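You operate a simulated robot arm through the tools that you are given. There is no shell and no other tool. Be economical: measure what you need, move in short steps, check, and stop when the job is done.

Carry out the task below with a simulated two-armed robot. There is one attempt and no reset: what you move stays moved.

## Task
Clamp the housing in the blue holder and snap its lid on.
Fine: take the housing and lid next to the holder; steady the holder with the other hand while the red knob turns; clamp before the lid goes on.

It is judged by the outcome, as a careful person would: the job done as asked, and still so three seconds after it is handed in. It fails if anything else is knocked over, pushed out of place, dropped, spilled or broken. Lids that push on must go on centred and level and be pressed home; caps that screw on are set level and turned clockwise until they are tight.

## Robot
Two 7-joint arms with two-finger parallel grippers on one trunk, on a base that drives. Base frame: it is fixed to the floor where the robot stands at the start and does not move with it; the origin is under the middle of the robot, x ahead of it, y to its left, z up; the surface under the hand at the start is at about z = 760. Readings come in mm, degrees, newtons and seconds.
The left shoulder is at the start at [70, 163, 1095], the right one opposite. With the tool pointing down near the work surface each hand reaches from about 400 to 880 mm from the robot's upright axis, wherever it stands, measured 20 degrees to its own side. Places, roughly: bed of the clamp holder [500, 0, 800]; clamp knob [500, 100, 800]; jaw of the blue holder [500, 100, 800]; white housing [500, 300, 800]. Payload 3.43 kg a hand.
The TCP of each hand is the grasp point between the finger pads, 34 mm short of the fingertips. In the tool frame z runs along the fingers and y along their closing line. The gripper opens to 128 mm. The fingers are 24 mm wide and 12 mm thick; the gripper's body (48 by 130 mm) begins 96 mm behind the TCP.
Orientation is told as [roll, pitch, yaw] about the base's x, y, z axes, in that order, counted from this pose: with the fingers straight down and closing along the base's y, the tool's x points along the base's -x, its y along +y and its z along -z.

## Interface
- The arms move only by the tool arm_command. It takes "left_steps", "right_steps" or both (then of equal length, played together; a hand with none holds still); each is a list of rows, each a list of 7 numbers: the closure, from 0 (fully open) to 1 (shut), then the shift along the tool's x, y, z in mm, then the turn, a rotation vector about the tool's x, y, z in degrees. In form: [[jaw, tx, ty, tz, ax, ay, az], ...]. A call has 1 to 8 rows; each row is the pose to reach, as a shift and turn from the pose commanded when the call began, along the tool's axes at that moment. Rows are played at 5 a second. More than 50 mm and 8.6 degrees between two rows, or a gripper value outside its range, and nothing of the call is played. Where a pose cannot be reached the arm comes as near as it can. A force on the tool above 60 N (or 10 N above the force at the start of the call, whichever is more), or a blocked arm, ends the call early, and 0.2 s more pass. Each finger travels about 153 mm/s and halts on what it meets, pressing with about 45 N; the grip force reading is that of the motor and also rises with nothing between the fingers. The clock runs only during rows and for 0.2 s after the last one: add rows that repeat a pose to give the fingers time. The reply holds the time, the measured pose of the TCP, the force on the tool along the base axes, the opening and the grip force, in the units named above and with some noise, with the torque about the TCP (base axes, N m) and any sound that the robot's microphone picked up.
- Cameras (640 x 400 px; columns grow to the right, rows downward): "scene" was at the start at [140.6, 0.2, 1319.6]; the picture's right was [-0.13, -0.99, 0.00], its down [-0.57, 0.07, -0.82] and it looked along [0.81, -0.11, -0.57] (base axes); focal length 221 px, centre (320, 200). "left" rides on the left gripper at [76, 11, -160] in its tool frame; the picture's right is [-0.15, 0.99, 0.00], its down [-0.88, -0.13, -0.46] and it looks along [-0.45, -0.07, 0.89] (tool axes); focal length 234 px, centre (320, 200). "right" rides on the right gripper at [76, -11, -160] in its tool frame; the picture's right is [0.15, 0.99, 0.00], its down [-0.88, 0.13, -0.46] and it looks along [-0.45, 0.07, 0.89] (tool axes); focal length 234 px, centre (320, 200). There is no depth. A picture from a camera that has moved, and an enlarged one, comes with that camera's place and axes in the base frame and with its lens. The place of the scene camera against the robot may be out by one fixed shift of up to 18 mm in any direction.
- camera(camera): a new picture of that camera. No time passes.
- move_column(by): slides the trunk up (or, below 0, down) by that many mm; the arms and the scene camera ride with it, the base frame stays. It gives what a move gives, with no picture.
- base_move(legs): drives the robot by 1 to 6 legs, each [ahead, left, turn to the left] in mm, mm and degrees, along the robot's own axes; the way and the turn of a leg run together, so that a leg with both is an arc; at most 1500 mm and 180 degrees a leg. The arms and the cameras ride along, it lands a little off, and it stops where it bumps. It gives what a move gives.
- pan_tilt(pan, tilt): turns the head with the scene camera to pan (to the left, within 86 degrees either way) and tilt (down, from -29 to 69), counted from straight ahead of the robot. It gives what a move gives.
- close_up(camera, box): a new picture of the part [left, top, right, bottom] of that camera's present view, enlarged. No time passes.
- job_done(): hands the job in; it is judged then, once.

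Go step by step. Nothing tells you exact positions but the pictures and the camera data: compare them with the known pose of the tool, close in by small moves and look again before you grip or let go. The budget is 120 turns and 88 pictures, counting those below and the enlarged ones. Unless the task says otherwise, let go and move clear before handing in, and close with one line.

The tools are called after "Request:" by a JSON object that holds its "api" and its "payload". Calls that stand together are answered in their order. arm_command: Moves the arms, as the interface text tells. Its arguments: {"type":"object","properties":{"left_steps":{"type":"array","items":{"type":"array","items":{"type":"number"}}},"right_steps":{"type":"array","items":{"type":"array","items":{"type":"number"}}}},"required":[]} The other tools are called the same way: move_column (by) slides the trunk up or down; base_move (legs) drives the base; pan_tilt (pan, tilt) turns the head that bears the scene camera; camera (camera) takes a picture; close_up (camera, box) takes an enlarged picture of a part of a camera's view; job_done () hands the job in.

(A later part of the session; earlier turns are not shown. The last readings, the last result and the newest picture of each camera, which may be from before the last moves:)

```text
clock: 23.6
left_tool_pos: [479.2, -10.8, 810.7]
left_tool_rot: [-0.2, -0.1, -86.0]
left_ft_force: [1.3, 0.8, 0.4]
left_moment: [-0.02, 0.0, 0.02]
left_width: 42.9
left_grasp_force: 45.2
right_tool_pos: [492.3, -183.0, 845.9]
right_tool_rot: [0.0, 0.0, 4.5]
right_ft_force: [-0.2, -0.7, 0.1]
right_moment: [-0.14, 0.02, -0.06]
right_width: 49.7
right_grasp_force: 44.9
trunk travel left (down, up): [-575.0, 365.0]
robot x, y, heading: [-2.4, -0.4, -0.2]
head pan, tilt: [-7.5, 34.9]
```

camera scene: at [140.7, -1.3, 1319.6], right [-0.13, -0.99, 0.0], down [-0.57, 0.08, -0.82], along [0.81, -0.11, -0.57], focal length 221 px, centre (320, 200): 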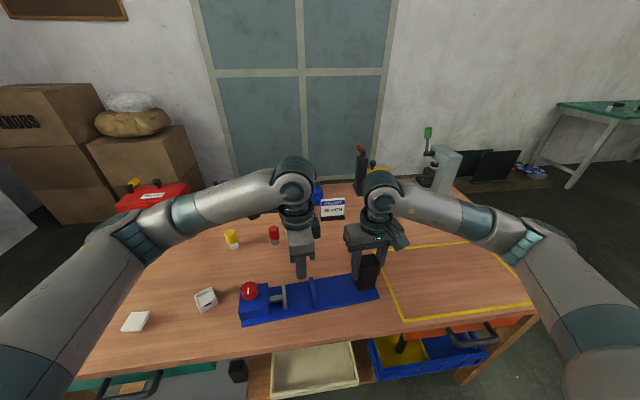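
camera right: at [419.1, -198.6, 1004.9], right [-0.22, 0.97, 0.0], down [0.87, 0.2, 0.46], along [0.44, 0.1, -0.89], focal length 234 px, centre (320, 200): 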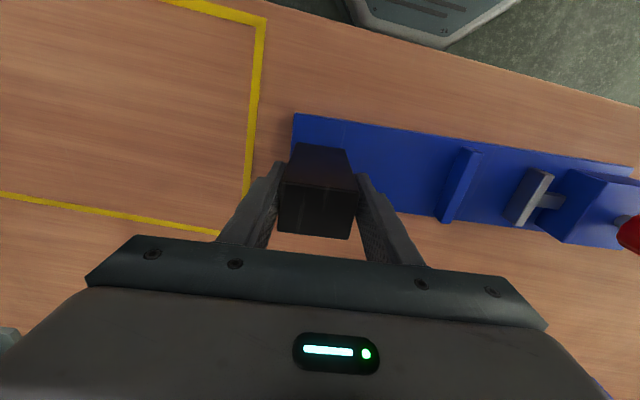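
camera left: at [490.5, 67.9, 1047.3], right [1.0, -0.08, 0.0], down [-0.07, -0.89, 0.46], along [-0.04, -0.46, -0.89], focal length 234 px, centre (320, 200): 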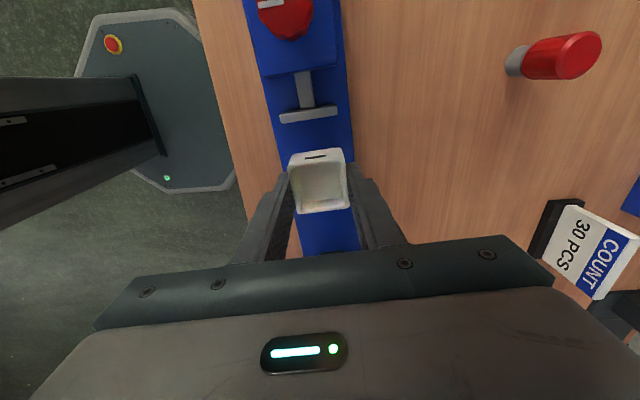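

Request:
{"api": "arm_command", "payload": {"left_steps": [[1, 0, 0, 1, 0, 0, 0], [1, 0, 0, 2, 0, 0, 0], [1, 0, 0, 2.5, 0, 0, 0]]}}

```text
clock: 24.4
left_tool_pos: [478.5, -10.0, 809.3]
left_tool_rot: [-0.2, 0.0, -86.0]
left_ft_force: [0.4, 0.8, -0.3]
left_moment: [0.04, 0.04, -0.03]
left_width: 42.9
left_grasp_force: 45.5
right_tool_pos: [493.5, -182.9, 844.9]
right_tool_rot: [-0.1, -0.1, 4.5]
right_ft_force: [-0.2, -0.4, 0.2]
right_moment: [-0.11, -0.04, -0.03]
right_width: 49.8
right_grasp_force: 45.5
trunk travel left (down, up): [-575.0, 365.0]
robot x, y, heading: [-0.3, -2.9, 0.0]
head pan, tilt: [-7.5, 34.9]
```

Request:
{"api": "arm_command", "payload": {"left_steps": [[1, 0, 0, 0.7, 0, 0, 0], [1, 0, 0, 1.4, 0, 0, 0], [1, 0, 0, 2, 0, 0, 0]]}}

Request:
{"api": "close_up", "payload": {"camera": "scene", "box": [275, 265, 335, 310]}}

```text
clock: 25.2
left_tool_pos: [479.8, -11.8, 808.7]
left_tool_rot: [0.1, -0.1, -86.0]
left_ft_force: [-2.5, 2.5, 18.8]
left_moment: [0.19, 0.12, -0.03]
left_width: 43.0
left_grasp_force: 44.6
right_tool_pos: [493.1, -182.3, 844.4]
right_tool_rot: [0.0, 0.0, 4.3]
right_ft_force: [2.0, -0.6, -7.1]
right_moment: [0.01, -0.09, -0.55]
right_width: 49.6
right_grasp_force: 45.0
trunk travel left (down, up): [-575.0, 365.0]
robot x, y, heading: [1.3, 1.5, -0.2]
head pan, tilt: [-7.5, 34.9]
```

```text
8.89 times, centred on (305, 288) of scene
camera zoom: at [140.0, 0.0, 1319.8], right [-0.13, -0.99, 0.0], down [-0.57, 0.08, -0.82], along [0.81, -0.11, -0.57], focal length 1963 px, centre (453, -578)
```

zoom: 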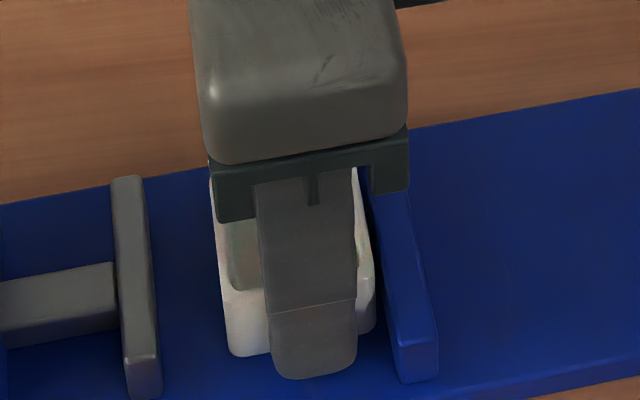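

Contact with the bed. Ease back 1 mm, open and rise.

Request:
{"api": "arm_command", "payload": {"left_steps": [[1, 0, 0, -1, 0, 0, 0], [0.64, 0, 0, -1, 0, 0, 0], [0.58, 0, 0, -1, 0, 0, 0], [0.5, 0, 0, -1, 0, 0, 0], [0.5, 0, 0, -25, 0, 0, 0], [0.5, 0, 0, -60, 0, 0, 0], [0.5, 0, 0, -100, 0, 0, 0], [0.5, 0, 0, -140, 0, 0, 0]]}}

Request:
{"api": "camera", "payload": {"camera": "left"}}

Request:
{"api": "close_up", "payload": {"camera": "right", "box": [400, 80, 640, 230]}}

```text
clock: 27.0
left_tool_pos: [479.3, -11.0, 946.8]
left_tool_rot: [0.0, -0.1, -85.9]
left_ft_force: [0.4, -0.9, 0.1]
left_moment: [0.0, -0.02, 0.03]
left_width: 63.9
left_grasp_force: 0.1
right_tool_pos: [493.2, -182.0, 844.5]
right_tool_rot: [0.0, 0.1, 4.4]
right_ft_force: [0.1, -1.0, 1.1]
right_moment: [-0.01, 0.14, 0.09]
right_width: 49.7
right_grasp_force: 45.6
trunk travel left (down, up): [-575.0, 365.0]
robot x, y, heading: [-0.3, -4.7, 0.1]
head pan, tilt: [-7.5, 34.9]
```

```text
46 pictures are left
camera left: at [484.7, 64.7, 1105.8], right [1.0, -0.08, 0.0], down [-0.07, -0.89, 0.46], along [-0.04, -0.45, -0.89], focal length 234 px, centre (320, 200)
```

left: 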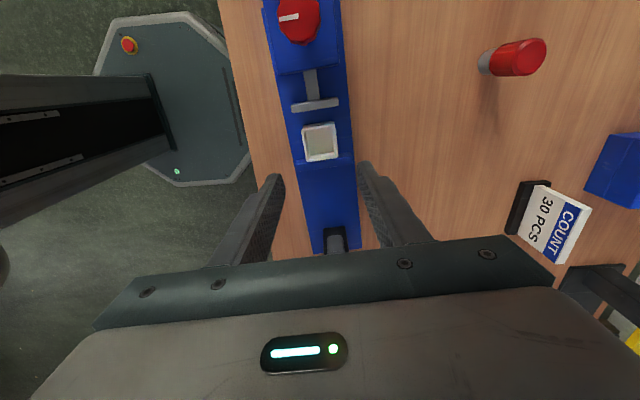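

```text
2.67 times, centred on (520, 155) of right
camera zoom: at [419.6, -199.7, 1004.4], right [-0.22, 0.97, 0.0], down [0.87, 0.2, 0.46], along [0.44, 0.1, -0.89], focal length 624 px, centre (-213, 320)
```

zoom: 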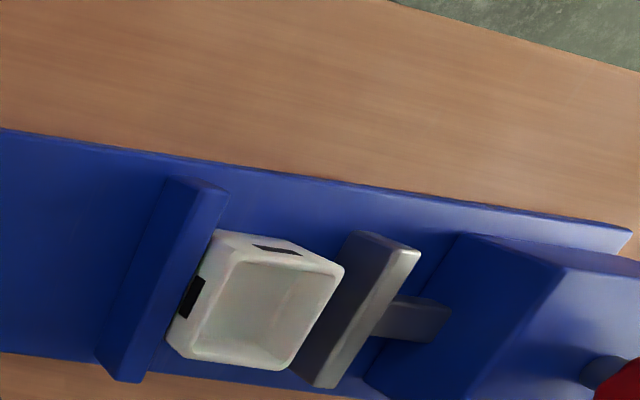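

The housing sits parallel in the bed. The knob centre I estimate at about (471, 114), top z about 850; I'll bring the left hand above it while turning back, and look.

Request:
{"api": "arm_command", "payload": {"left_steps": [[0.3, 16, 0, 0, 0, 0, -8.4], [0.1, 32, 0, 0, 0, 0, -16.8], [0, 48, 0, 0, 0, 0, -25.2], [0, 64, 0, 0, 0, 0, -33.6], [0, 80, 0, 0, 0, 0, -42], [0, 95, 0, 0, 0, 0, -50.4], [0, 110, 0, 0, 0, 0, -58.8], [0, 125, 0.8, 0, 0, 0, -67.2]]}}

Request:
{"api": "arm_command", "payload": {"left_steps": [[0, 0, 0, 0, 0, 0, -8.4], [0, 0, 0, 0, 0, 0, -16.8], [0, 0, 0, 0, 0, 0, -25.2], [0, 0, 0, 0, 0, 0, -33.6], [0, 0, 0, 0, 0, 0, -42], [0, 0, 0, 0, 0, 0, -49]]}}

Request:
{"api": "camera", "payload": {"camera": "left"}}

```text
clock: 28.8
left_tool_pos: [472.0, 114.8, 945.4]
left_tool_rot: [-0.2, 0.0, -18.6]
left_ft_force: [-0.4, 0.5, 0.3]
left_moment: [-0.03, 0.01, 0.01]
left_width: 127.9
left_grasp_force: 0.1
right_tool_pos: [493.2, -182.8, 845.2]
right_tool_rot: [0.0, -0.1, 4.5]
right_ft_force: [-0.2, 0.7, -0.1]
right_moment: [-0.13, 0.04, -0.06]
right_width: 49.6
right_grasp_force: 45.0
trunk travel left (down, up): [-575.0, 365.0]
robot x, y, heading: [-3.2, -1.4, -0.1]
head pan, tilt: [-7.5, 34.9]
```

```text
clock: 30.2
left_tool_pos: [471.8, 115.4, 945.3]
left_tool_rot: [0.0, 0.2, 30.4]
left_ft_force: [-0.7, 0.4, -0.2]
left_moment: [-0.03, 0.0, -0.02]
left_width: 128.2
left_grasp_force: 0.1
right_tool_pos: [494.0, -183.2, 845.0]
right_tool_rot: [0.0, 0.0, 4.5]
right_ft_force: [0.7, 0.2, -0.9]
right_moment: [-0.1, 0.02, 0.01]
right_width: 49.6
right_grasp_force: 44.8
trunk travel left (down, up): [-575.0, 365.0]
robot x, y, heading: [-0.6, -0.5, -0.3]
head pan, tilt: [-7.5, 34.9]
```

```text
44 pictures are left
camera left: at [400.8, 85.2, 1105.6], right [-0.37, 0.93, 0.0], down [0.83, 0.33, 0.45], along [0.42, 0.17, -0.89], focal length 234 px, centre (320, 200)
```

left: 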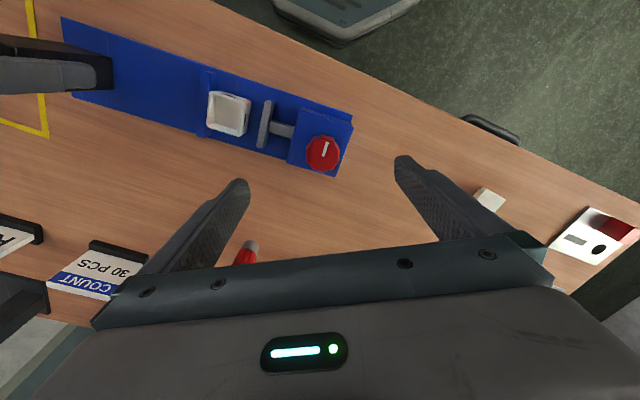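

Request:
{"api": "close_up", "payload": {"camera": "left", "box": [270, 90, 380, 190]}}

Request:
{"api": "close_up", "payload": {"camera": "scene", "box": [225, 265, 325, 330]}}

```text
4.00 times, centred on (325, 140) of left
camera zoom: at [400.8, 85.2, 1105.6], right [-0.37, 0.93, 0.0], down [0.83, 0.33, 0.45], along [0.42, 0.17, -0.89], focal length 937 px, centre (300, 440)
```

zoom: 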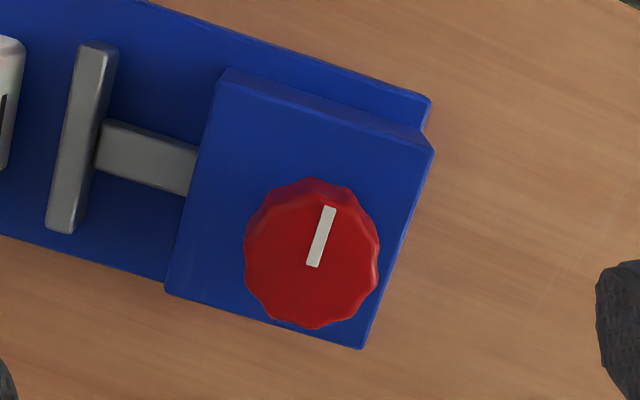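

```text
6.15 times, centred on (275, 298) of scene
camera zoom: at [140.7, 0.0, 1319.6], right [-0.13, -0.99, 0.0], down [-0.57, 0.08, -0.82], along [0.81, -0.11, -0.57], focal length 1359 px, centre (597, -400)
```

zoom: 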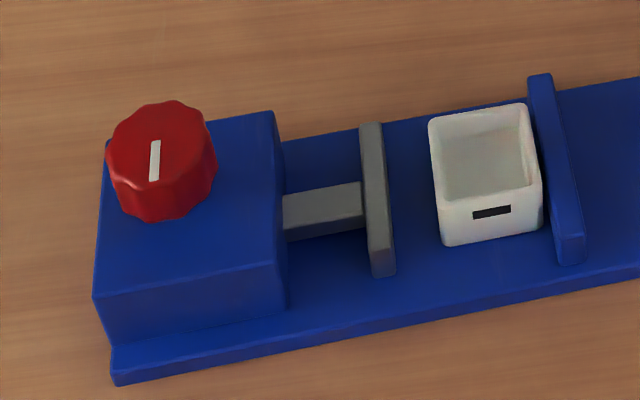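

The knob centre is about 3 mm in -x and 2.4 mm in +y from the tool; top z about 850, box top about 804. Lowering around the knob to TCP 848 and pre-closing.

Request:
{"api": "arm_command", "payload": {"left_steps": [[0, 1.4, 3.6, 20, 0, 0, 0], [0, 1.4, 3.6, 45, 0, 0, 0], [0, 1.4, 3.6, 70, 0, 0, 0], [0, 1.4, 3.6, 90, 0, 0, 0], [0.3, 1.4, 3.6, 97, 0, 0, 0], [0.5, 1.4, 3.6, 97, 0, 0, 0], [0.58, 1.4, 3.6, 97, 0, 0, 0]]}}

Request:
{"api": "camera", "payload": {"camera": "left"}}

Request:
{"api": "close_up", "payload": {"camera": "scene", "box": [205, 235, 325, 330]}}

```text
clock: 31.8
left_tool_pos: [467.8, 116.7, 848.5]
left_tool_rot: [0.0, 0.1, 30.2]
left_ft_force: [0.2, -0.5, 1.0]
left_moment: [-0.01, -0.01, 0.0]
left_width: 53.6
left_grasp_force: 0.1
right_tool_pos: [493.2, -182.5, 845.6]
right_tool_rot: [-0.1, -0.1, 4.5]
right_ft_force: [1.0, -0.3, 0.6]
right_moment: [-0.1, 0.01, 0.0]
right_width: 49.5
right_grasp_force: 45.0
trunk travel left (down, up): [-575.0, 365.0]
robot x, y, heading: [2.9, -1.0, -0.2]
head pan, tilt: [-7.5, 34.9]
```

```text
41 pictures are left
camera left: at [397.3, 87.8, 1008.5], right [-0.37, 0.93, 0.0], down [0.83, 0.33, 0.45], along [0.42, 0.17, -0.89], focal length 234 px, centre (320, 200)
```

left: 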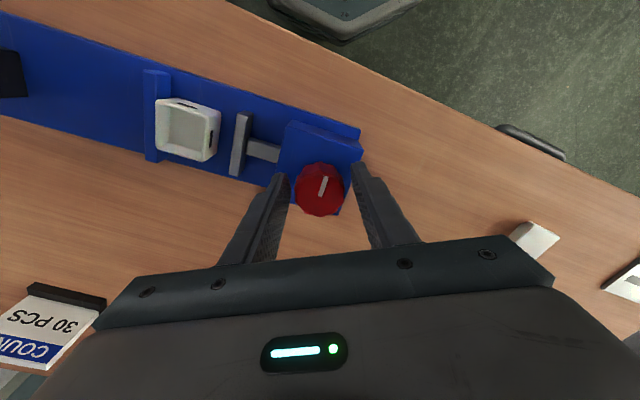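

```text
4.21 times, centred on (265, 282) of scene
camera zoom: at [140.8, 0.1, 1319.6], right [-0.13, -0.99, 0.0], down [-0.57, 0.07, -0.82], along [0.81, -0.11, -0.57], focal length 930 px, centre (552, -147)
```

zoom: 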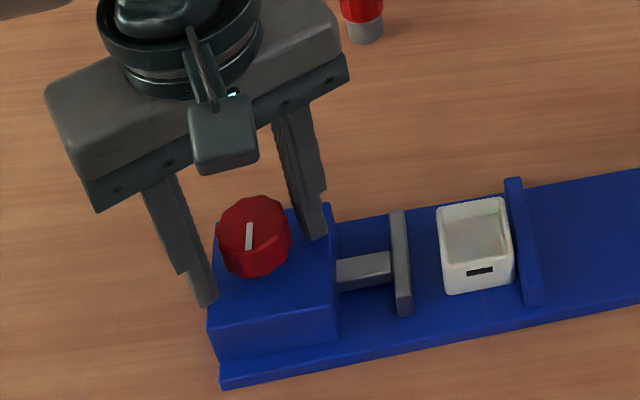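

The knob is centred between the fingers. Closing, then turning clockwise gently.

Request:
{"api": "arm_command", "payload": {"left_steps": [[0.64, 0, 0, 0, 0, 0, 0], [0.7, 0, 0, 0, 0, 0, 0], [1, 0, 0, 0, 0, 0, 0], [1, 0, 0, 0, 0, 0, 0], [1, 0, 0, 0, 0, 0, 5], [1, 0, 0, 0, 0, 0, 11], [1, 0, 0, 0, 0, 0, 18], [1, 0, 0, 0, 0, 0, 25]]}}

Request:
{"api": "close_up", "payload": {"camera": "left", "box": [130, 60, 390, 230]}}

```text
clock: 33.6
left_tool_pos: [467.9, 117.1, 849.0]
left_tool_rot: [-0.1, 0.0, 5.2]
left_ft_force: [0.0, -2.7, 0.0]
left_moment: [0.0, -0.06, 0.07]
left_width: 38.6
left_grasp_force: 44.6
right_tool_pos: [493.3, -182.3, 845.4]
right_tool_rot: [0.0, 0.0, 4.6]
right_ft_force: [-0.2, 2.9, -0.1]
right_moment: [0.37, 0.08, -0.05]
right_width: 49.7
right_grasp_force: 45.3
trunk travel left (down, up): [-575.0, 365.0]
robot x, y, heading: [2.9, 0.4, -0.2]
head pan, tilt: [-7.5, 34.9]
```

```text
2.35 times, centred on (260, 145) of left
camera zoom: at [392.2, 120.8, 1008.7], right [0.06, 1.0, 0.0], down [0.89, -0.05, 0.45], along [0.45, -0.03, -0.89], focal length 551 px, centre (461, 329)
```

zoom: 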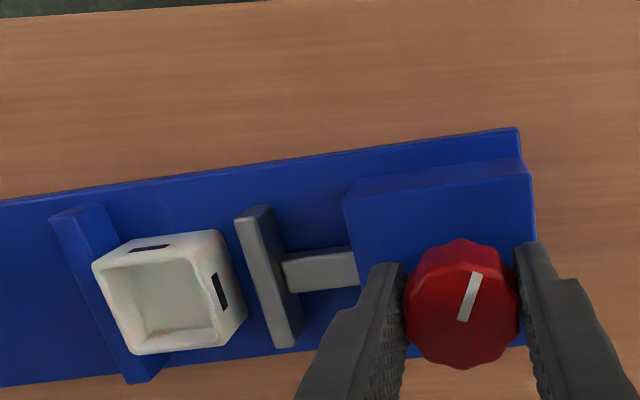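

The knob turns with the hand and the jaw appears to close. Continuing clockwise.

Request:
{"api": "arm_command", "payload": {"left_steps": [[1, 0, 0, 0, 0, 0, 7], [1, 0, 0, 0, 0, 0, 14], [1, 0, 0, 0, 0, 0, 21], [1, 0, 0, 0, 0, 0, 28], [1, 0, 0, 0, 0, 0, 35], [1, 0, 0, 0, 0, 0, 42], [1, 0, 0, 0, 0, 0, 49], [1, 0, 0, 0, 0, 0, 56]]}}

Request:
{"api": "close_up", "payload": {"camera": "scene", "box": [205, 235, 345, 330]}}

```text
clock: 35.4
left_tool_pos: [468.8, 117.0, 849.5]
left_tool_rot: [0.1, 0.1, -51.0]
left_ft_force: [1.1, 11.2, -1.5]
left_moment: [0.34, -0.04, 0.08]
left_width: 39.0
left_grasp_force: 44.9
right_tool_pos: [493.1, -183.2, 844.8]
right_tool_rot: [-0.2, 0.0, 4.6]
right_ft_force: [-1.3, -12.0, 1.6]
right_moment: [0.83, 0.04, 0.43]
right_width: 49.7
right_grasp_force: 45.2
trunk travel left (down, up): [-575.0, 365.0]
robot x, y, heading: [-1.4, 0.3, 0.0]
head pan, tilt: [-7.5, 34.9]
```

```text
4.21 times, centred on (275, 282) of scene
camera zoom: at [140.9, 0.1, 1319.6], right [-0.13, -0.99, 0.0], down [-0.57, 0.07, -0.82], along [0.81, -0.11, -0.57], focal length 930 px, centre (510, -147)
```

zoom: 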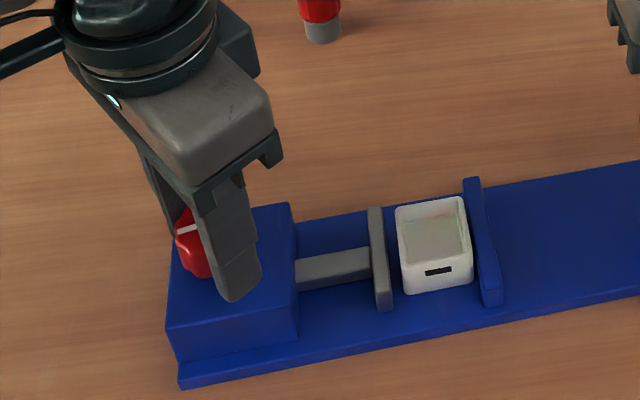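

The jaw is closing on the housing. Continuing clockwise.

Request:
{"api": "arm_command", "payload": {"left_steps": [[1, 0, 0, 0, 0, 0, 7], [1, 0, 0, 0, 0, 0, 14], [1, 0, 0, 0, 0, 0, 21], [1, 0, 0, 0, 0, 0, 28], [1, 0, 0, 0, 0, 0, 35], [1, 0, 0, 0, 0, 0, 40]]}}

Request:
{"api": "close_up", "payload": {"camera": "scene", "box": [205, 235, 345, 330]}}

```text
clock: 36.8
left_tool_pos: [468.6, 117.1, 849.0]
left_tool_rot: [0.0, 0.1, -90.9]
left_ft_force: [0.4, 22.8, -0.5]
left_moment: [0.11, -0.23, 0.01]
left_width: 39.0
left_grasp_force: 45.0
right_tool_pos: [493.1, -183.7, 844.4]
right_tool_rot: [0.0, 0.0, 4.4]
right_ft_force: [-1.4, -24.6, 2.0]
right_moment: [0.46, 0.23, 0.91]
right_width: 49.5
right_grasp_force: 45.4
trunk travel left (down, up): [-575.0, 365.0]
robot x, y, heading: [-0.2, -0.2, 0.1]
head pan, tilt: [-7.5, 34.9]
```

```text
4.21 times, centred on (275, 282) of scene
camera zoom: at [140.8, 0.1, 1319.5], right [-0.13, -0.99, 0.0], down [-0.57, 0.08, -0.82], along [0.81, -0.11, -0.57], focal length 930 px, centre (510, -147)
```

zoom: 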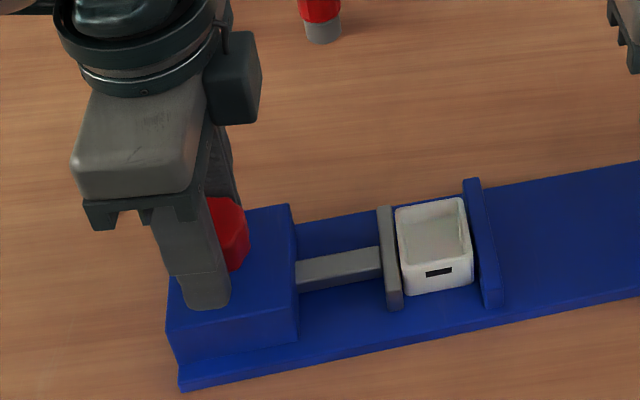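

The jaw is nearly at the housing; side force has built from slight eccentricity. I'll release, turn back, and regrip.

Request:
{"api": "arm_command", "payload": {"left_steps": [[0.55, 0, 0, 0, 0, 0, 0], [0.5, 1, 0, 0, 0, 0, -2], [0.5, 1.5, 0, 0, 0, 0, -10], [0.5, 1.5, 0, 0, 0, 0, -18.5], [0.5, 1.5, 0, 0, 0, 0, -27], [0.5, 1.5, 0, 0, 0, 0, -35.5], [0.5, 1.5, 0, 0, 0, 0, -44], [0.5, 1.5, 0, 0, 0, 0, -52]]}}

Request:
{"api": "arm_command", "payload": {"left_steps": [[0.5, 0, 0, 0, 0, 0, -8.5], [0.5, 0, 0, 0, 0, 0, -17], [0.5, 0, 0, 0, 0, 0, -25.5], [0.5, 0, 0, 0, 0, 0, -34], [0.5, 0, 0, 0, 0, 0, -40]]}}

Request:
{"api": "close_up", "payload": {"camera": "left", "box": [130, 60, 410, 240]}}

```text
clock: 38.6
left_tool_pos: [468.4, 117.7, 849.3]
left_tool_rot: [-0.1, 0.0, -38.6]
left_ft_force: [-0.2, -0.2, 0.4]
left_moment: [0.0, 0.04, -0.03]
left_width: 64.5
left_grasp_force: 0.1
right_tool_pos: [493.5, -182.7, 844.5]
right_tool_rot: [0.0, 0.0, 4.4]
right_ft_force: [-0.7, 0.0, -0.2]
right_moment: [-0.17, 0.06, 0.09]
right_width: 49.4
right_grasp_force: 44.8
trunk travel left (down, up): [-575.0, 365.0]
robot x, y, heading: [3.7, 0.6, -0.0]
head pan, tilt: [-7.5, 34.9]
```

```text
clock: 39.8
left_tool_pos: [468.5, 117.4, 848.4]
left_tool_rot: [-0.2, 0.1, 1.3]
left_ft_force: [0.1, -0.7, -0.1]
left_moment: [0.0, 0.02, -0.04]
left_width: 64.0
left_grasp_force: 0.0
right_tool_pos: [493.6, -182.2, 845.9]
right_tool_rot: [0.0, 0.0, 4.4]
right_ft_force: [-0.2, -0.7, 0.4]
right_moment: [-0.09, 0.1, 0.16]
right_width: 49.8
right_grasp_force: 45.3
trunk travel left (down, up): [-575.0, 365.0]
robot x, y, heading: [-2.3, -2.2, -0.1]
head pan, tilt: [-7.5, 34.9]
```

```text
2.22 times, centred on (270, 150) of left
camera zoom: at [392.6, 127.2, 1008.9], right [0.12, 0.99, 0.0], down [0.88, -0.11, 0.46], along [0.45, -0.06, -0.89], focal length 520 px, centre (431, 311)
```

zoom: 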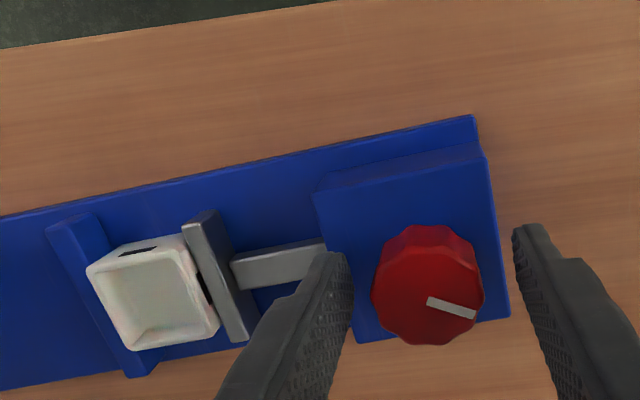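

Jaw is about to touch the housing. Regripping the knob and turning on.

Request:
{"api": "arm_command", "payload": {"left_steps": [[0.64, 0, 0, 0, 0, 0, 0], [0.75, 0, 0, 0, 0, 0, 0], [1, 0, 0, 0, 0, 0, 0], [1, 0, 0, 0, 0, 0, 4], [1, 0, 0, 0, 0, 0, 9], [1, 0, 0, 0, 0, 0, 14], [1, 0, 0, 0, 0, 0, 19], [1, 0, 0, 0, 0, 0, 24]]}}

Request:
{"api": "close_up", "payload": {"camera": "scene", "box": [265, 255, 345, 315]}}

```text
clock: 41.6
left_tool_pos: [468.4, 118.3, 848.8]
left_tool_rot: [-0.1, 0.0, -22.8]
left_ft_force: [1.2, -19.6, 4.7]
left_moment: [-0.03, 0.26, 0.1]
left_width: 38.2
left_grasp_force: 44.8
right_tool_pos: [494.3, -181.4, 844.5]
right_tool_rot: [0.1, 0.0, 4.6]
right_ft_force: [-0.4, 19.0, -1.3]
right_moment: [-0.88, -0.24, -0.27]
right_width: 49.9
right_grasp_force: 45.1
trunk travel left (down, up): [-575.0, 365.0]
robot x, y, heading: [0.2, -1.0, 0.0]
head pan, tilt: [-7.5, 34.9]
```

```text
6.67 times, centred on (305, 285) of scene
camera zoom: at [140.7, 0.0, 1319.6], right [-0.13, -0.99, 0.0], down [-0.57, 0.08, -0.82], along [0.81, -0.11, -0.57], focal length 1472 px, centre (420, -367)
```

zoom: 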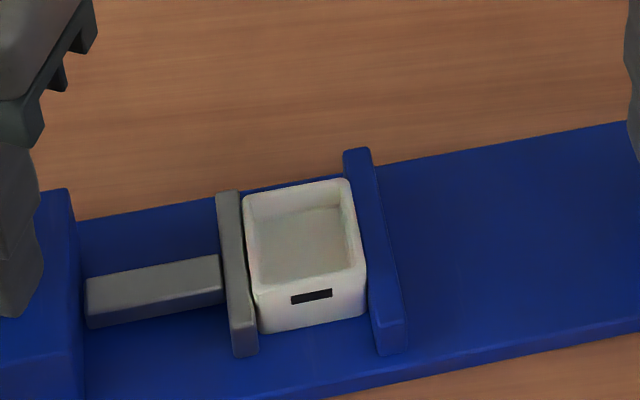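

Almost closed on the housing. Easing 0.7 mm toward -y and continuing in small turns.

Request:
{"api": "arm_command", "payload": {"left_steps": [[1, -0.1, -0.3, 0, 0, 0, 3], [1, -0.3, -0.6, 0, 0, 0, 7], [1, -0.3, -0.7, 0, 0, 0, 11], [1, -0.3, -0.7, 0, 0, 0, 15], [1, -0.3, -0.7, 0, 0, 0, 19], [1, -0.3, -0.7, 0, 0, 0, 23]]}}

Request:
{"api": "close_up", "payload": {"camera": "scene", "box": [265, 255, 345, 315]}}

```text
clock: 43.0
left_tool_pos: [469.2, 117.3, 848.5]
left_tool_rot: [0.1, 0.1, -45.8]
left_ft_force: [1.7, 4.2, 1.9]
left_moment: [0.2, 0.15, 0.56]
left_width: 38.7
left_grasp_force: 45.3
right_tool_pos: [492.9, -182.6, 845.6]
right_tool_rot: [-0.2, -0.1, 4.4]
right_ft_force: [-1.2, -1.3, 0.7]
right_moment: [0.93, 0.21, -0.27]
right_width: 49.5
right_grasp_force: 45.0
trunk travel left (down, up): [-575.0, 365.0]
robot x, y, heading: [5.4, 3.3, 0.1]
head pan, tilt: [-7.5, 34.9]
```

```text
6.67 times, centred on (305, 285) of scene
camera zoom: at [140.5, 0.2, 1319.6], right [-0.13, -0.99, 0.0], down [-0.57, 0.07, -0.82], along [0.81, -0.11, -0.57], focal length 1472 px, centre (420, -367)
```

zoom: 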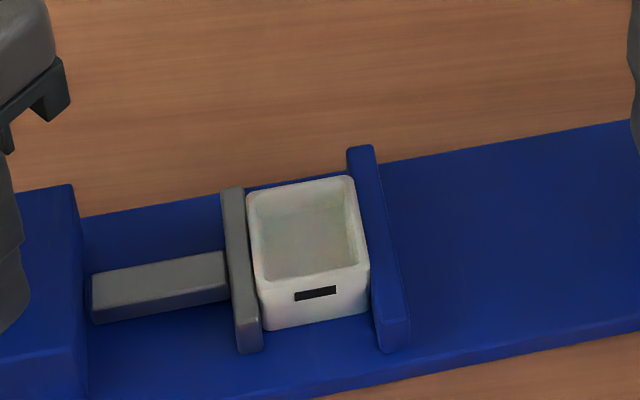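

Torque is beginning to rise (0.56 N m). Continuing.

Request:
{"api": "arm_command", "payload": {"left_steps": [[1, 0, 0, 0, 0, 0, 4], [1, 0, 0, 0, 0, 0, 8], [1, 0, 0, 0, 0, 0, 12], [1, 0, 0, 0, 0, 0, 16], [1, 0, 0, 0, 0, 0, 20]]}}

Request:
{"api": "close_up", "payload": {"camera": "scene", "box": [265, 255, 345, 315]}}

```text
clock: 44.2
left_tool_pos: [468.4, 117.2, 849.0]
left_tool_rot: [-0.2, -0.1, -65.8]
left_ft_force: [4.5, 4.6, -1.3]
left_moment: [-0.02, -0.19, 0.77]
left_width: 39.0
left_grasp_force: 45.0
right_tool_pos: [492.6, -182.5, 844.6]
right_tool_rot: [0.0, 0.1, 4.5]
right_ft_force: [-4.5, -6.4, 0.9]
right_moment: [-0.14, 0.03, 0.62]
right_width: 49.8
right_grasp_force: 44.8
trunk travel left (down, up): [-575.0, 365.0]
robot x, y, heading: [2.2, 2.1, 0.2]
head pan, tilt: [-7.5, 34.9]
```

```text
6.67 times, centred on (305, 285) of scene
camera zoom: at [140.6, 0.0, 1319.6], right [-0.13, -0.99, 0.0], down [-0.57, 0.08, -0.82], along [0.81, -0.11, -0.57], focal length 1472 px, centre (420, -367)
```

zoom: 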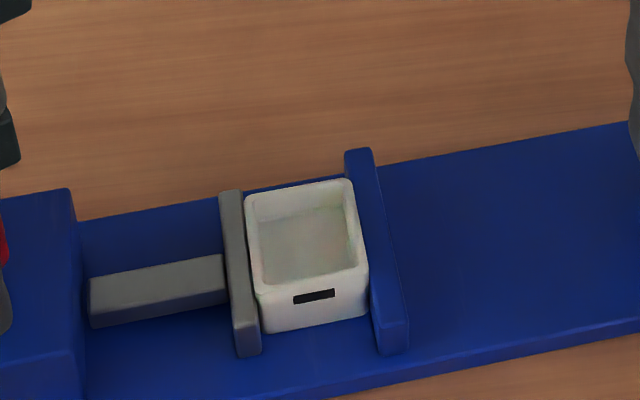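

The jaw no longer advances. I'll check whether the knob is following the hand.

Request:
{"api": "close_up", "payload": {"camera": "left", "box": [180, 60, 420, 240]}}

```text
2.22 times, centred on (300, 150) of left
camera zoom: at [448.1, 190.5, 1008.6], right [0.96, 0.27, 0.0], down [0.24, -0.86, 0.46], along [0.12, -0.44, -0.89], focal length 520 px, centre (364, 311)
```

zoom: 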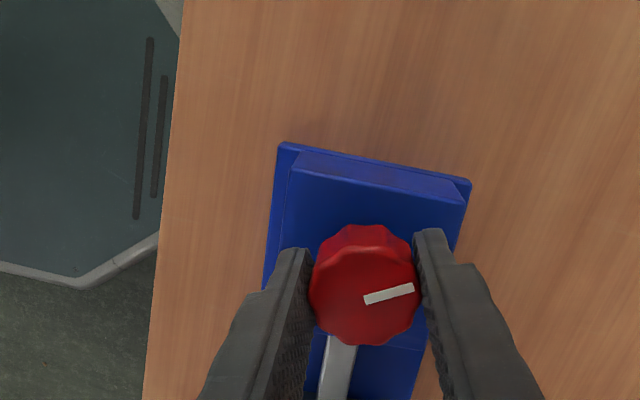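

The knob has slipped in the fingers by about 26 degrees at 0.8 N m, so the clamp is tight with the housing against wall and jaw. Releasing the knob, rising, and going to the lid.

Request:
{"api": "arm_command", "payload": {"left_steps": [[0.62, 0, 0, 0, 0, 0, 0], [0.5, 0, 0, 0, 0, 0, 0], [0.4, 0, 0, -30, 0, 0, 0], [0.2, 0, 0, -70, 0, 0, 0], [0, 30, 13, -100, 0, 0, 5], [0, 70, 31, -100, 0, 0, 10], [0, 110, 48, -100, 0, 0, 15], [0, 150, 66, -100, 0, 0, 20]]}}

Request:
{"api": "arm_command", "payload": {"left_steps": [[0, 30, 4, 0, 0, 0, 2], [0, 60, 8, 0, 0, 0, 4], [0, 90, 12, 0, 0, 0, 6], [0, 119, 15, 0, 0, 0, 7.7], [0, 119, 15, 0, 0, 0, 7.7]]}}

Request:
{"api": "camera", "payload": {"camera": "left"}}

Request:
{"api": "close_up", "payload": {"camera": "right", "box": [400, 80, 640, 230]}}

```text
clock: 46.0
left_tool_pos: [465.6, 281.9, 948.5]
left_tool_rot: [0.0, -0.1, -85.8]
left_ft_force: [-1.0, 0.0, -0.1]
left_moment: [-0.02, -0.02, -0.02]
left_width: 127.9
left_grasp_force: 0.1
right_tool_pos: [493.3, -181.2, 844.3]
right_tool_rot: [-0.1, 0.1, 4.4]
right_ft_force: [-0.9, 1.0, -0.2]
right_moment: [-0.57, -0.04, 0.01]
right_width: 49.6
right_grasp_force: 45.1
trunk travel left (down, up): [-575.0, 365.0]
robot x, y, heading: [-2.1, 0.2, 0.2]
head pan, tilt: [-7.5, 34.9]
```

```text
clock: 47.2
left_tool_pos: [472.1, 400.2, 948.1]
left_tool_rot: [-0.1, -0.1, -93.5]
left_ft_force: [-0.3, 0.1, 0.0]
left_moment: [0.0, 0.04, 0.01]
left_width: 128.0
left_grasp_force: 0.1
right_tool_pos: [492.9, -181.2, 845.0]
right_tool_rot: [0.0, 0.0, 4.5]
right_ft_force: [-0.7, -0.9, -0.1]
right_moment: [0.07, 0.06, -0.01]
right_width: 49.7
right_grasp_force: 45.0
trunk travel left (down, up): [-575.0, 365.0]
robot x, y, heading: [-1.0, -0.8, -0.1]
head pan, tilt: [-7.5, 34.9]
```

```text
31 pictures are left
camera left: at [489.3, 475.1, 1108.7], right [0.98, -0.21, 0.0], down [-0.18, -0.87, 0.46], along [-0.1, -0.45, -0.89], focal length 234 px, centre (320, 200)
```

left: 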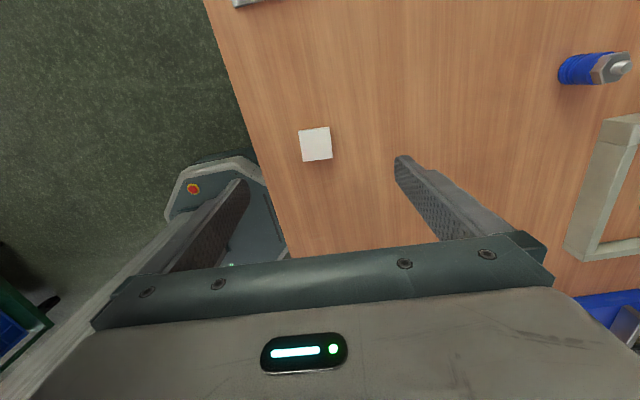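

```text
2.67 times, centred on (520, 155) of right
camera zoom: at [419.9, -199.5, 1004.3], right [-0.22, 0.97, 0.0], down [0.87, 0.2, 0.46], along [0.44, 0.1, -0.89], focal length 624 px, centre (-213, 320)
```

zoom: 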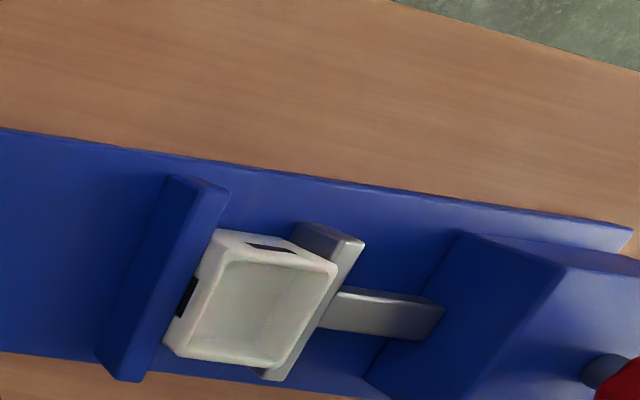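

Request:
{"api": "close_up", "payload": {"camera": "left", "box": [270, 105, 366, 180]}}

```text
5.33 times, centred on (318, 142) of left
camera zoom: at [489.3, 475.1, 1108.7], right [0.98, -0.21, 0.0], down [-0.18, -0.87, 0.46], along [-0.1, -0.45, -0.89], focal length 1249 px, centre (331, 507)
```

zoom: 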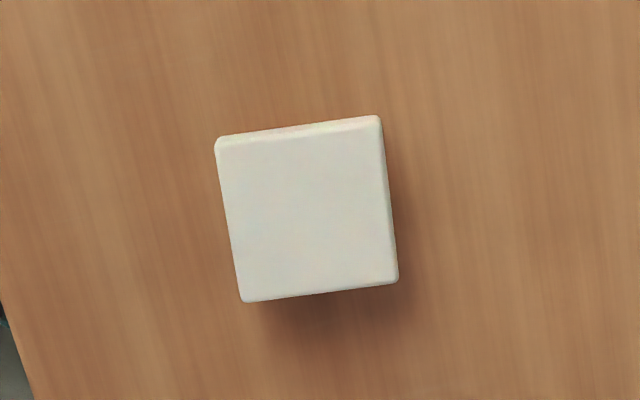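

The lid is 10 mm in -x and 8 mm in -y of the tool, yaw -4.4. Aligning, lowering and pre-closing.

Request:
{"api": "arm_command", "payload": {"left_steps": [[0, -4, -5, 30, 0, 0, 0.9], [0, -8.8, -9.5, 65, 0, 0, 0.9], [0, -8.8, -9.5, 100, 0, 0, 0.9], [0, -8.8, -9.5, 130, 0, 0, 0.9], [0.3, -8.8, -9.5, 145, 0, 0, 0.9], [0.5, -8.8, -9.5, 151, 0, 0, 0.9], [0.58, -8.8, -9.5, 152.5, 0, 0, 0.9]]}}

Request:
{"api": "close_up", "payload": {"camera": "left", "box": [220, 120, 420, 245]}}

```text
clock: 48.8
left_tool_pos: [463.9, 392.9, 795.9]
left_tool_rot: [0.1, 0.0, -94.3]
left_ft_force: [-0.4, -0.1, -0.4]
left_moment: [0.0, 0.02, 0.03]
left_width: 53.5
left_grasp_force: 0.0
right_tool_pos: [493.5, -182.1, 844.7]
right_tool_rot: [0.0, 0.0, 4.5]
right_ft_force: [0.6, -0.4, -0.1]
right_moment: [-0.06, 0.01, 0.04]
right_width: 49.8
right_grasp_force: 45.3
trunk travel left (down, up): [-575.0, 365.0]
robot x, y, heading: [4.5, -1.0, 0.0]
head pan, tilt: [-7.5, 34.9]
```

```text
3.20 times, centred on (320, 182) of left
camera zoom: at [480.8, 467.4, 955.6], right [0.98, -0.22, 0.0], down [-0.2, -0.87, 0.46], along [-0.1, -0.45, -0.89], focal length 749 px, centre (320, 256)
```

zoom: 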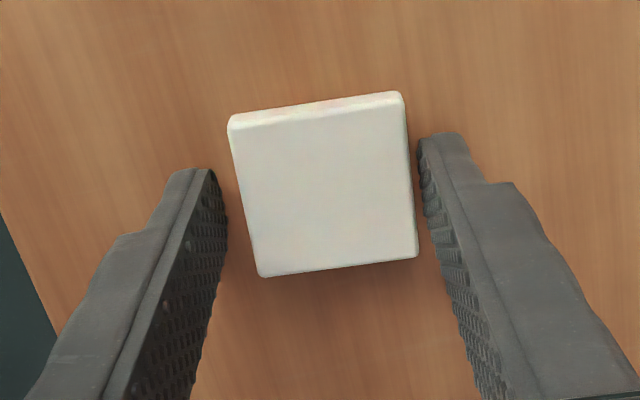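

Centred. Closing and lifting a little, slowly.

Request:
{"api": "arm_command", "payload": {"left_steps": [[0.62, 0, 0, 0, 0, 0, 0], [0.66, 0, 0, 0, 0, 0, 0], [0.8, 0, 0, 0, 0, 0, 0], [1, 0, 0, 0, 0, 0, 0], [1, 0, 0, 0, 0, 0, 0], [1, 0, 0, -2, 0, 0, 0], [1, 0, 0, -5, 0, 0, 0], [1, 0, 0, -9, 0, 0, 0]]}}

Request:
{"api": "close_up", "payload": {"camera": "left", "box": [220, 120, 420, 245]}}

```text
clock: 50.6
left_tool_pos: [462.8, 393.7, 805.6]
left_tool_rot: [-0.1, 0.0, -94.4]
left_ft_force: [-0.2, -0.8, -0.8]
left_moment: [0.03, -0.02, 0.01]
left_width: 42.1
left_grasp_force: 44.2
right_tool_pos: [493.5, -181.9, 844.5]
right_tool_rot: [0.0, 0.0, 4.5]
right_ft_force: [0.6, -0.3, 0.0]
right_moment: [-0.04, 0.03, 0.03]
right_width: 49.7
right_grasp_force: 45.7
trunk travel left (down, up): [-575.0, 365.0]
robot x, y, heading: [2.2, -2.7, 0.1]
head pan, tilt: [-7.5, 34.9]
```

```text
3.20 times, centred on (320, 182) of left
camera zoom: at [480.6, 467.5, 964.8], right [0.98, -0.22, 0.0], down [-0.2, -0.87, 0.46], along [-0.1, -0.45, -0.89], focal length 749 px, centre (320, 256)
```

zoom: 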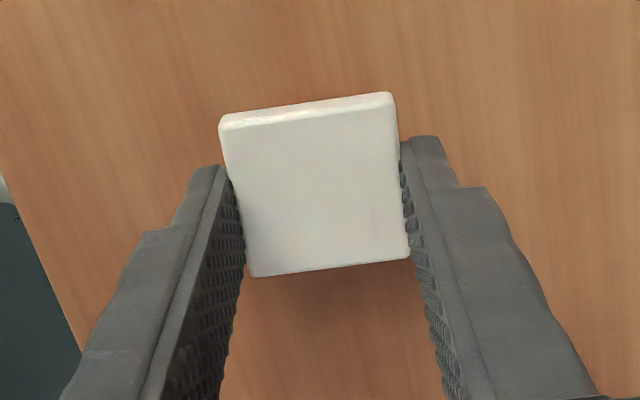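

Lid is held level. Lifting it slowly to clear the knob.

Request:
{"api": "arm_command", "payload": {"left_steps": [[1, 0, 0, -8, 0, 0, 0], [1, 0, 0, -20, 0, 0, 0], [1, 0, 0, -33, 0, 0, 0], [1, 0, 0, -47, 0, 0, 0], [1, 0, 0, -61, 0, 0, 0], [1, 0, 0, -75, 0, 0, 0], [1, 0, 0, -88, 0, 0, 0], [1, 0, 0, -99, 0, 0, 0]]}}

Request:
{"api": "arm_command", "payload": {"left_steps": [[1, -8, 1, 0, 0, 0, 0], [1, -25, 3, 0, 0, 0, 0], [1, -44, 5, 0, 0, 0, 0], [1, -63, 7, 0, 0, 0, 0], [1, -82, 9, 0, 0, 0, 0], [1, -101, 11.5, 0, 0, 0, 0], [1, -118, 14, 0, 0, 0, 0], [1, -130, 15.5, 0, 0, 0, 0]]}}

```text
clock: 52.4
left_tool_pos: [463.8, 392.9, 904.6]
left_tool_rot: [-0.1, -0.1, -94.4]
left_ft_force: [0.0, 0.2, -0.2]
left_moment: [0.01, 0.02, 0.01]
left_width: 41.9
left_grasp_force: 45.4
right_tool_pos: [493.5, -181.7, 845.4]
right_tool_rot: [0.0, 0.0, 4.5]
right_ft_force: [-0.4, 0.7, -0.5]
right_moment: [-0.01, 0.0, 0.01]
right_width: 50.0
right_grasp_force: 45.4
trunk travel left (down, up): [-575.0, 365.0]
robot x, y, heading: [-1.4, -1.2, 0.0]
head pan, tilt: [-7.5, 34.9]
```

```text
clock: 54.2
left_tool_pos: [468.9, 261.9, 904.0]
left_tool_rot: [-0.1, -0.1, -94.4]
left_ft_force: [0.2, -0.2, -0.3]
left_moment: [-0.01, -0.04, 0.04]
left_width: 41.8
left_grasp_force: 44.9
right_tool_pos: [493.7, -183.2, 846.2]
right_tool_rot: [0.0, 0.0, 4.5]
right_ft_force: [-0.1, -1.6, -0.7]
right_moment: [0.01, 0.04, 0.01]
right_width: 49.6
right_grasp_force: 44.7
trunk travel left (down, up): [-575.0, 365.0]
robot x, y, heading: [-1.6, 3.2, -0.0]
head pan, tilt: [-7.5, 34.9]
```

Still held. Continuing the carry, turning to the holder's angle at the end.

Request:
{"api": "arm_command", "payload": {"left_steps": [[1, -8, 1, 0, 0, 0, 0], [1, -25, 3, 0, 0, 0, 0], [1, -44, 5, 0, 0, 0, 0], [1, -64, 7, 0, 0, 0, 0], [1, -84, 9, 0, 0, 0, 0], [1, -104, 12, 0, 0, 0, 0], [1, -124, 14, 0, 0, 0, 0], [1, -140, 16, 0, 0, 0, 0]]}}

Request:
{"api": "arm_command", "payload": {"left_steps": [[1, -14, 1.5, 0, 0, 0, -1], [1, -33, 3.5, 0, 0, 0, -2], [1, -52, 6, 0, 0, 0, -3], [1, -71, 8, 0, 0, 0, -4.5], [1, -90, 10.5, 0, 0, 0, -6], [1, -109, 13, 0, 0, 0, -7.5], [1, -124, 14.8, 0, 0, 0, -8.3], [1, -132.3, 15.6, 0, 0, 0, -8.3]]}}

Request:
{"api": "close_up", "payload": {"camera": "left", "box": [240, 90, 400, 220]}}

```text
clock: 56.0
left_tool_pos: [473.1, 121.9, 902.6]
left_tool_rot: [-0.1, 0.0, -94.4]
left_ft_force: [-0.7, -1.2, 0.0]
left_moment: [-0.01, 0.03, -0.01]
left_width: 42.2
left_grasp_force: 45.1
right_tool_pos: [492.8, -182.9, 845.3]
right_tool_rot: [-0.1, 0.0, 4.4]
right_ft_force: [-0.2, -2.1, 0.1]
right_moment: [0.0, 0.1, 0.03]
right_width: 49.9
right_grasp_force: 45.3
trunk travel left (down, up): [-575.0, 365.0]
robot x, y, heading: [-1.1, 0.9, 0.0]
head pan, tilt: [-7.5, 34.9]
```

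```text
clock: 57.8
left_tool_pos: [479.7, -12.9, 905.7]
left_tool_rot: [0.0, -0.2, -86.0]
left_ft_force: [-0.5, -0.7, 0.5]
left_moment: [0.01, -0.01, 0.02]
left_width: 42.0
left_grasp_force: 45.3
right_tool_pos: [493.9, -182.4, 844.7]
right_tool_rot: [-0.1, 0.0, 4.5]
right_ft_force: [-0.1, -1.4, 0.2]
right_moment: [0.03, 0.01, 0.01]
right_width: 49.7
right_grasp_force: 45.3
trunk travel left (down, up): [-575.0, 365.0]
robot x, y, heading: [2.7, 1.3, 0.1]
head pan, tilt: [-7.5, 34.9]
```

```text
3.08 times, centred on (320, 155) of left
camera zoom: at [486.0, 63.6, 1064.5], right [1.0, -0.08, 0.0], down [-0.07, -0.89, 0.46], along [-0.04, -0.46, -0.89], focal length 720 px, centre (320, 338)
```

zoom: 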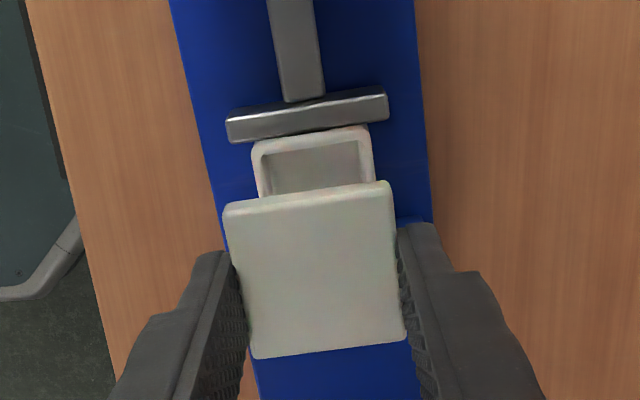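

Lid is above the housing. Lowering to about 10 mm above the rim to check alignment from the other cameras.

Request:
{"api": "arm_command", "payload": {"left_steps": [[1, 0, 0, 8, 0, 0, 0], [1, 0, 0, 18, 0, 0, 0], [1, 0, 0, 28, 0, 0, 0], [1, 0, 0, 38, 0, 0, 0], [1, 0, 0, 48, 0, 0, 0], [1, 0, 0, 55, 0, 0, 0], [1, 0, 0, 60, 0, 0, 0]]}}

Request:
{"api": "close_up", "payload": {"camera": "left", "box": [240, 90, 400, 220]}}

Request:
{"api": "close_up", "payload": {"camera": "scene", "box": [265, 255, 345, 315]}}

Request:
{"api": "close_up", "payload": {"camera": "right", "box": [440, 110, 580, 220]}}

```text
clock: 59.4
left_tool_pos: [480.2, -12.1, 844.2]
left_tool_rot: [-0.1, 0.1, -86.0]
left_ft_force: [-0.4, 0.7, -0.4]
left_moment: [-0.02, -0.03, -0.04]
left_width: 41.8
left_grasp_force: 45.5
right_tool_pos: [494.3, -182.7, 844.5]
right_tool_rot: [0.0, -0.1, 4.6]
right_ft_force: [-0.6, -1.4, -0.2]
right_moment: [-0.07, -0.03, 0.03]
right_width: 49.7
right_grasp_force: 44.7
trunk travel left (down, up): [-575.0, 365.0]
robot x, y, heading: [2.5, 2.6, 0.0]
head pan, tilt: [-7.5, 34.9]
```

```text
3.08 times, centred on (320, 155) of left
camera zoom: at [486.0, 64.1, 1004.1], right [1.0, -0.08, 0.0], down [-0.07, -0.89, 0.46], along [-0.04, -0.46, -0.89], focal length 720 px, centre (320, 338)
```

zoom: 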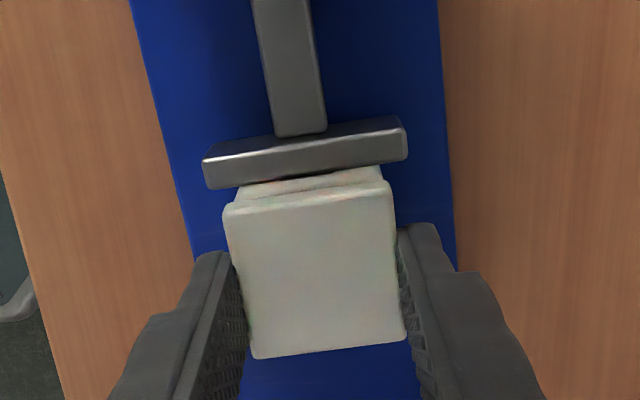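

```text
6.67 times, centred on (305, 285) of scene
camera zoom: at [140.8, 0.0, 1319.6], right [-0.13, -0.99, 0.0], down [-0.57, 0.08, -0.82], along [0.81, -0.11, -0.57], focal length 1472 px, centre (420, -367)
```

zoom: 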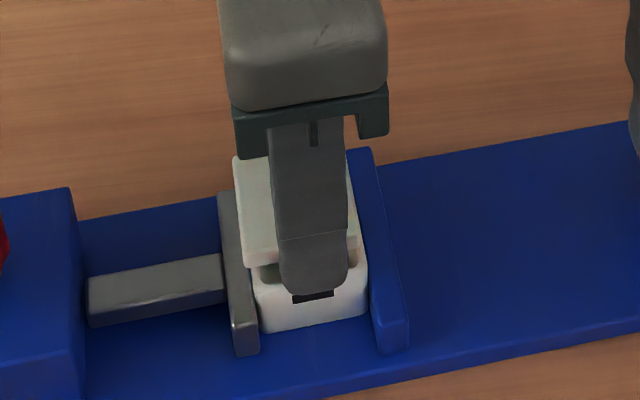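

```text
3.64 times, centred on (510, 165) of right
camera zoom: at [419.9, -199.5, 1004.3], right [-0.22, 0.97, 0.0], down [0.87, 0.2, 0.46], along [0.44, 0.1, -0.89], focal length 852 px, centre (-371, 327)
```

zoom: 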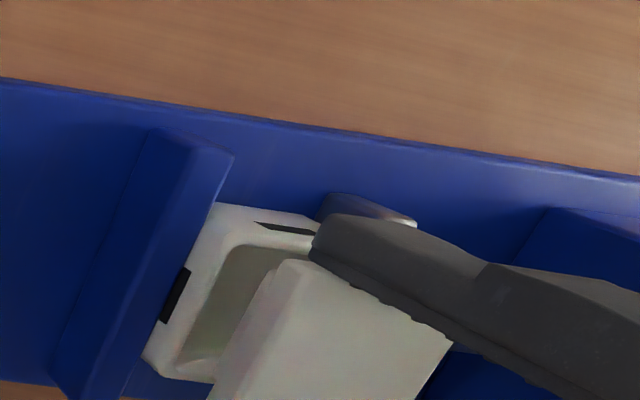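

The scene view suggests the lid is about 2 mm too far toward the knob side. Correcting that and checking again.

Request:
{"api": "arm_command", "payload": {"left_steps": [[1, -1.1, 0.2, 2, 0, 0, 0], [1, -2.2, 0.4, 4, 0, 0, 0], [1, -2.2, 0.4, 5, 0, 0, 0]]}}

Request:
{"api": "close_up", "payload": {"camera": "scene", "box": [280, 265, 330, 305]}}

Request:
{"api": "close_up", "payload": {"camera": "right", "box": [470, 140, 570, 220]}}

```text
clock: 60.2
left_tool_pos: [480.9, -15.0, 840.5]
left_tool_rot: [-0.1, -0.1, -86.2]
left_ft_force: [0.2, 0.1, -0.2]
left_moment: [-0.02, -0.02, -0.03]
left_width: 42.1
left_grasp_force: 45.2
right_tool_pos: [493.8, -182.5, 845.9]
right_tool_rot: [-0.1, 0.0, 4.5]
right_ft_force: [-0.5, -0.8, -1.1]
right_moment: [-0.08, -0.02, 0.05]
right_width: 49.7
right_grasp_force: 44.9
trunk travel left (down, up): [-575.0, 365.0]
robot x, y, heading: [-1.9, -0.3, 0.0]
head pan, tilt: [-7.5, 34.9]
```

```text
10.00 times, centred on (305, 285) of scene
camera zoom: at [140.8, 0.0, 1319.6], right [-0.13, -0.99, 0.0], down [-0.57, 0.08, -0.82], along [0.81, -0.11, -0.57], focal length 2209 px, centre (470, -650)
```

zoom: 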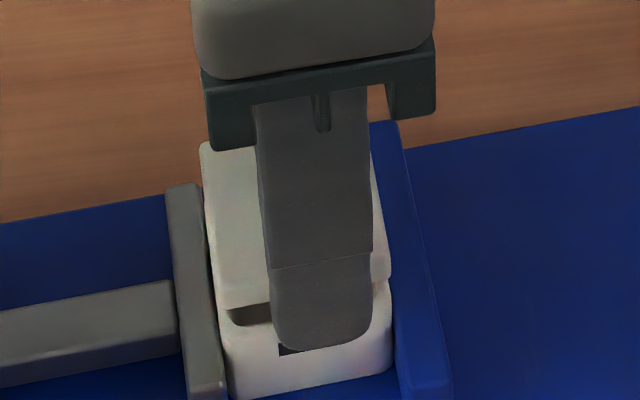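

```text
5.00 times, centred on (520, 180) of right
camera zoom: at [419.9, -199.5, 1004.3], right [-0.22, 0.97, 0.0], down [0.87, 0.2, 0.46], along [0.44, 0.1, -0.89], focal length 1171 px, centre (-680, 300)
```

zoom: 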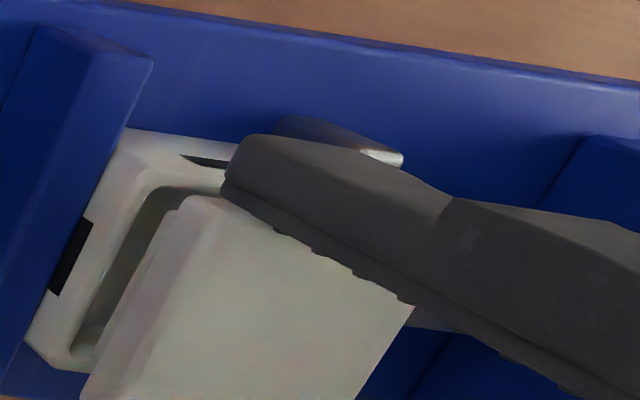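

Nearly aligned now (about 0.6 mm left over). Correcting that and lowering in small steps toward contact.

Request:
{"api": "arm_command", "payload": {"left_steps": [[1, -0.6, 0, 1, 0, 0, 0], [1, -0.6, 0, 2, 0, 0, 0], [1, -0.6, 0, 3, 0, 0, 0], [1, -0.6, 0, 4, 0, 0, 0]]}}

Request:
{"api": "close_up", "payload": {"camera": "scene", "box": [280, 265, 330, 305]}}

```text
clock: 61.2
left_tool_pos: [479.5, -14.2, 837.1]
left_tool_rot: [0.0, -0.2, -86.1]
left_ft_force: [-0.1, -0.5, 3.7]
left_moment: [0.03, 0.03, -0.02]
left_width: 41.9
left_grasp_force: 45.1
right_tool_pos: [492.7, -182.4, 844.8]
right_tool_rot: [0.0, 0.0, 4.6]
right_ft_force: [0.3, -1.0, -0.5]
right_moment: [-0.05, 0.05, -0.08]
right_width: 49.8
right_grasp_force: 45.0
trunk travel left (down, up): [-575.0, 365.0]
robot x, y, heading: [3.1, -3.4, -0.1]
head pan, tilt: [-7.5, 34.9]
```

```text
10.00 times, centred on (305, 285) of scene
camera zoom: at [140.6, 0.0, 1319.6], right [-0.13, -0.99, 0.0], down [-0.57, 0.08, -0.82], along [0.81, -0.11, -0.57], focal length 2209 px, centre (470, -650)
```

zoom: 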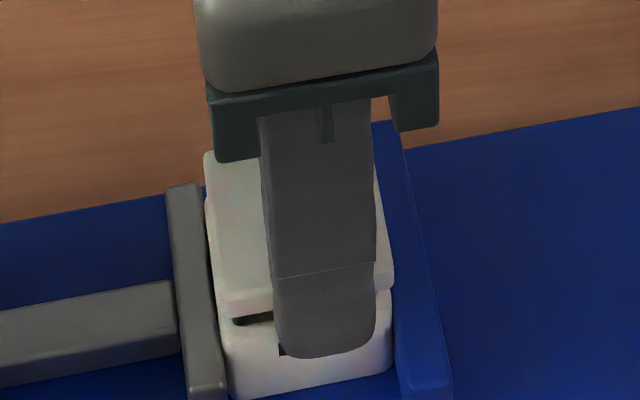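

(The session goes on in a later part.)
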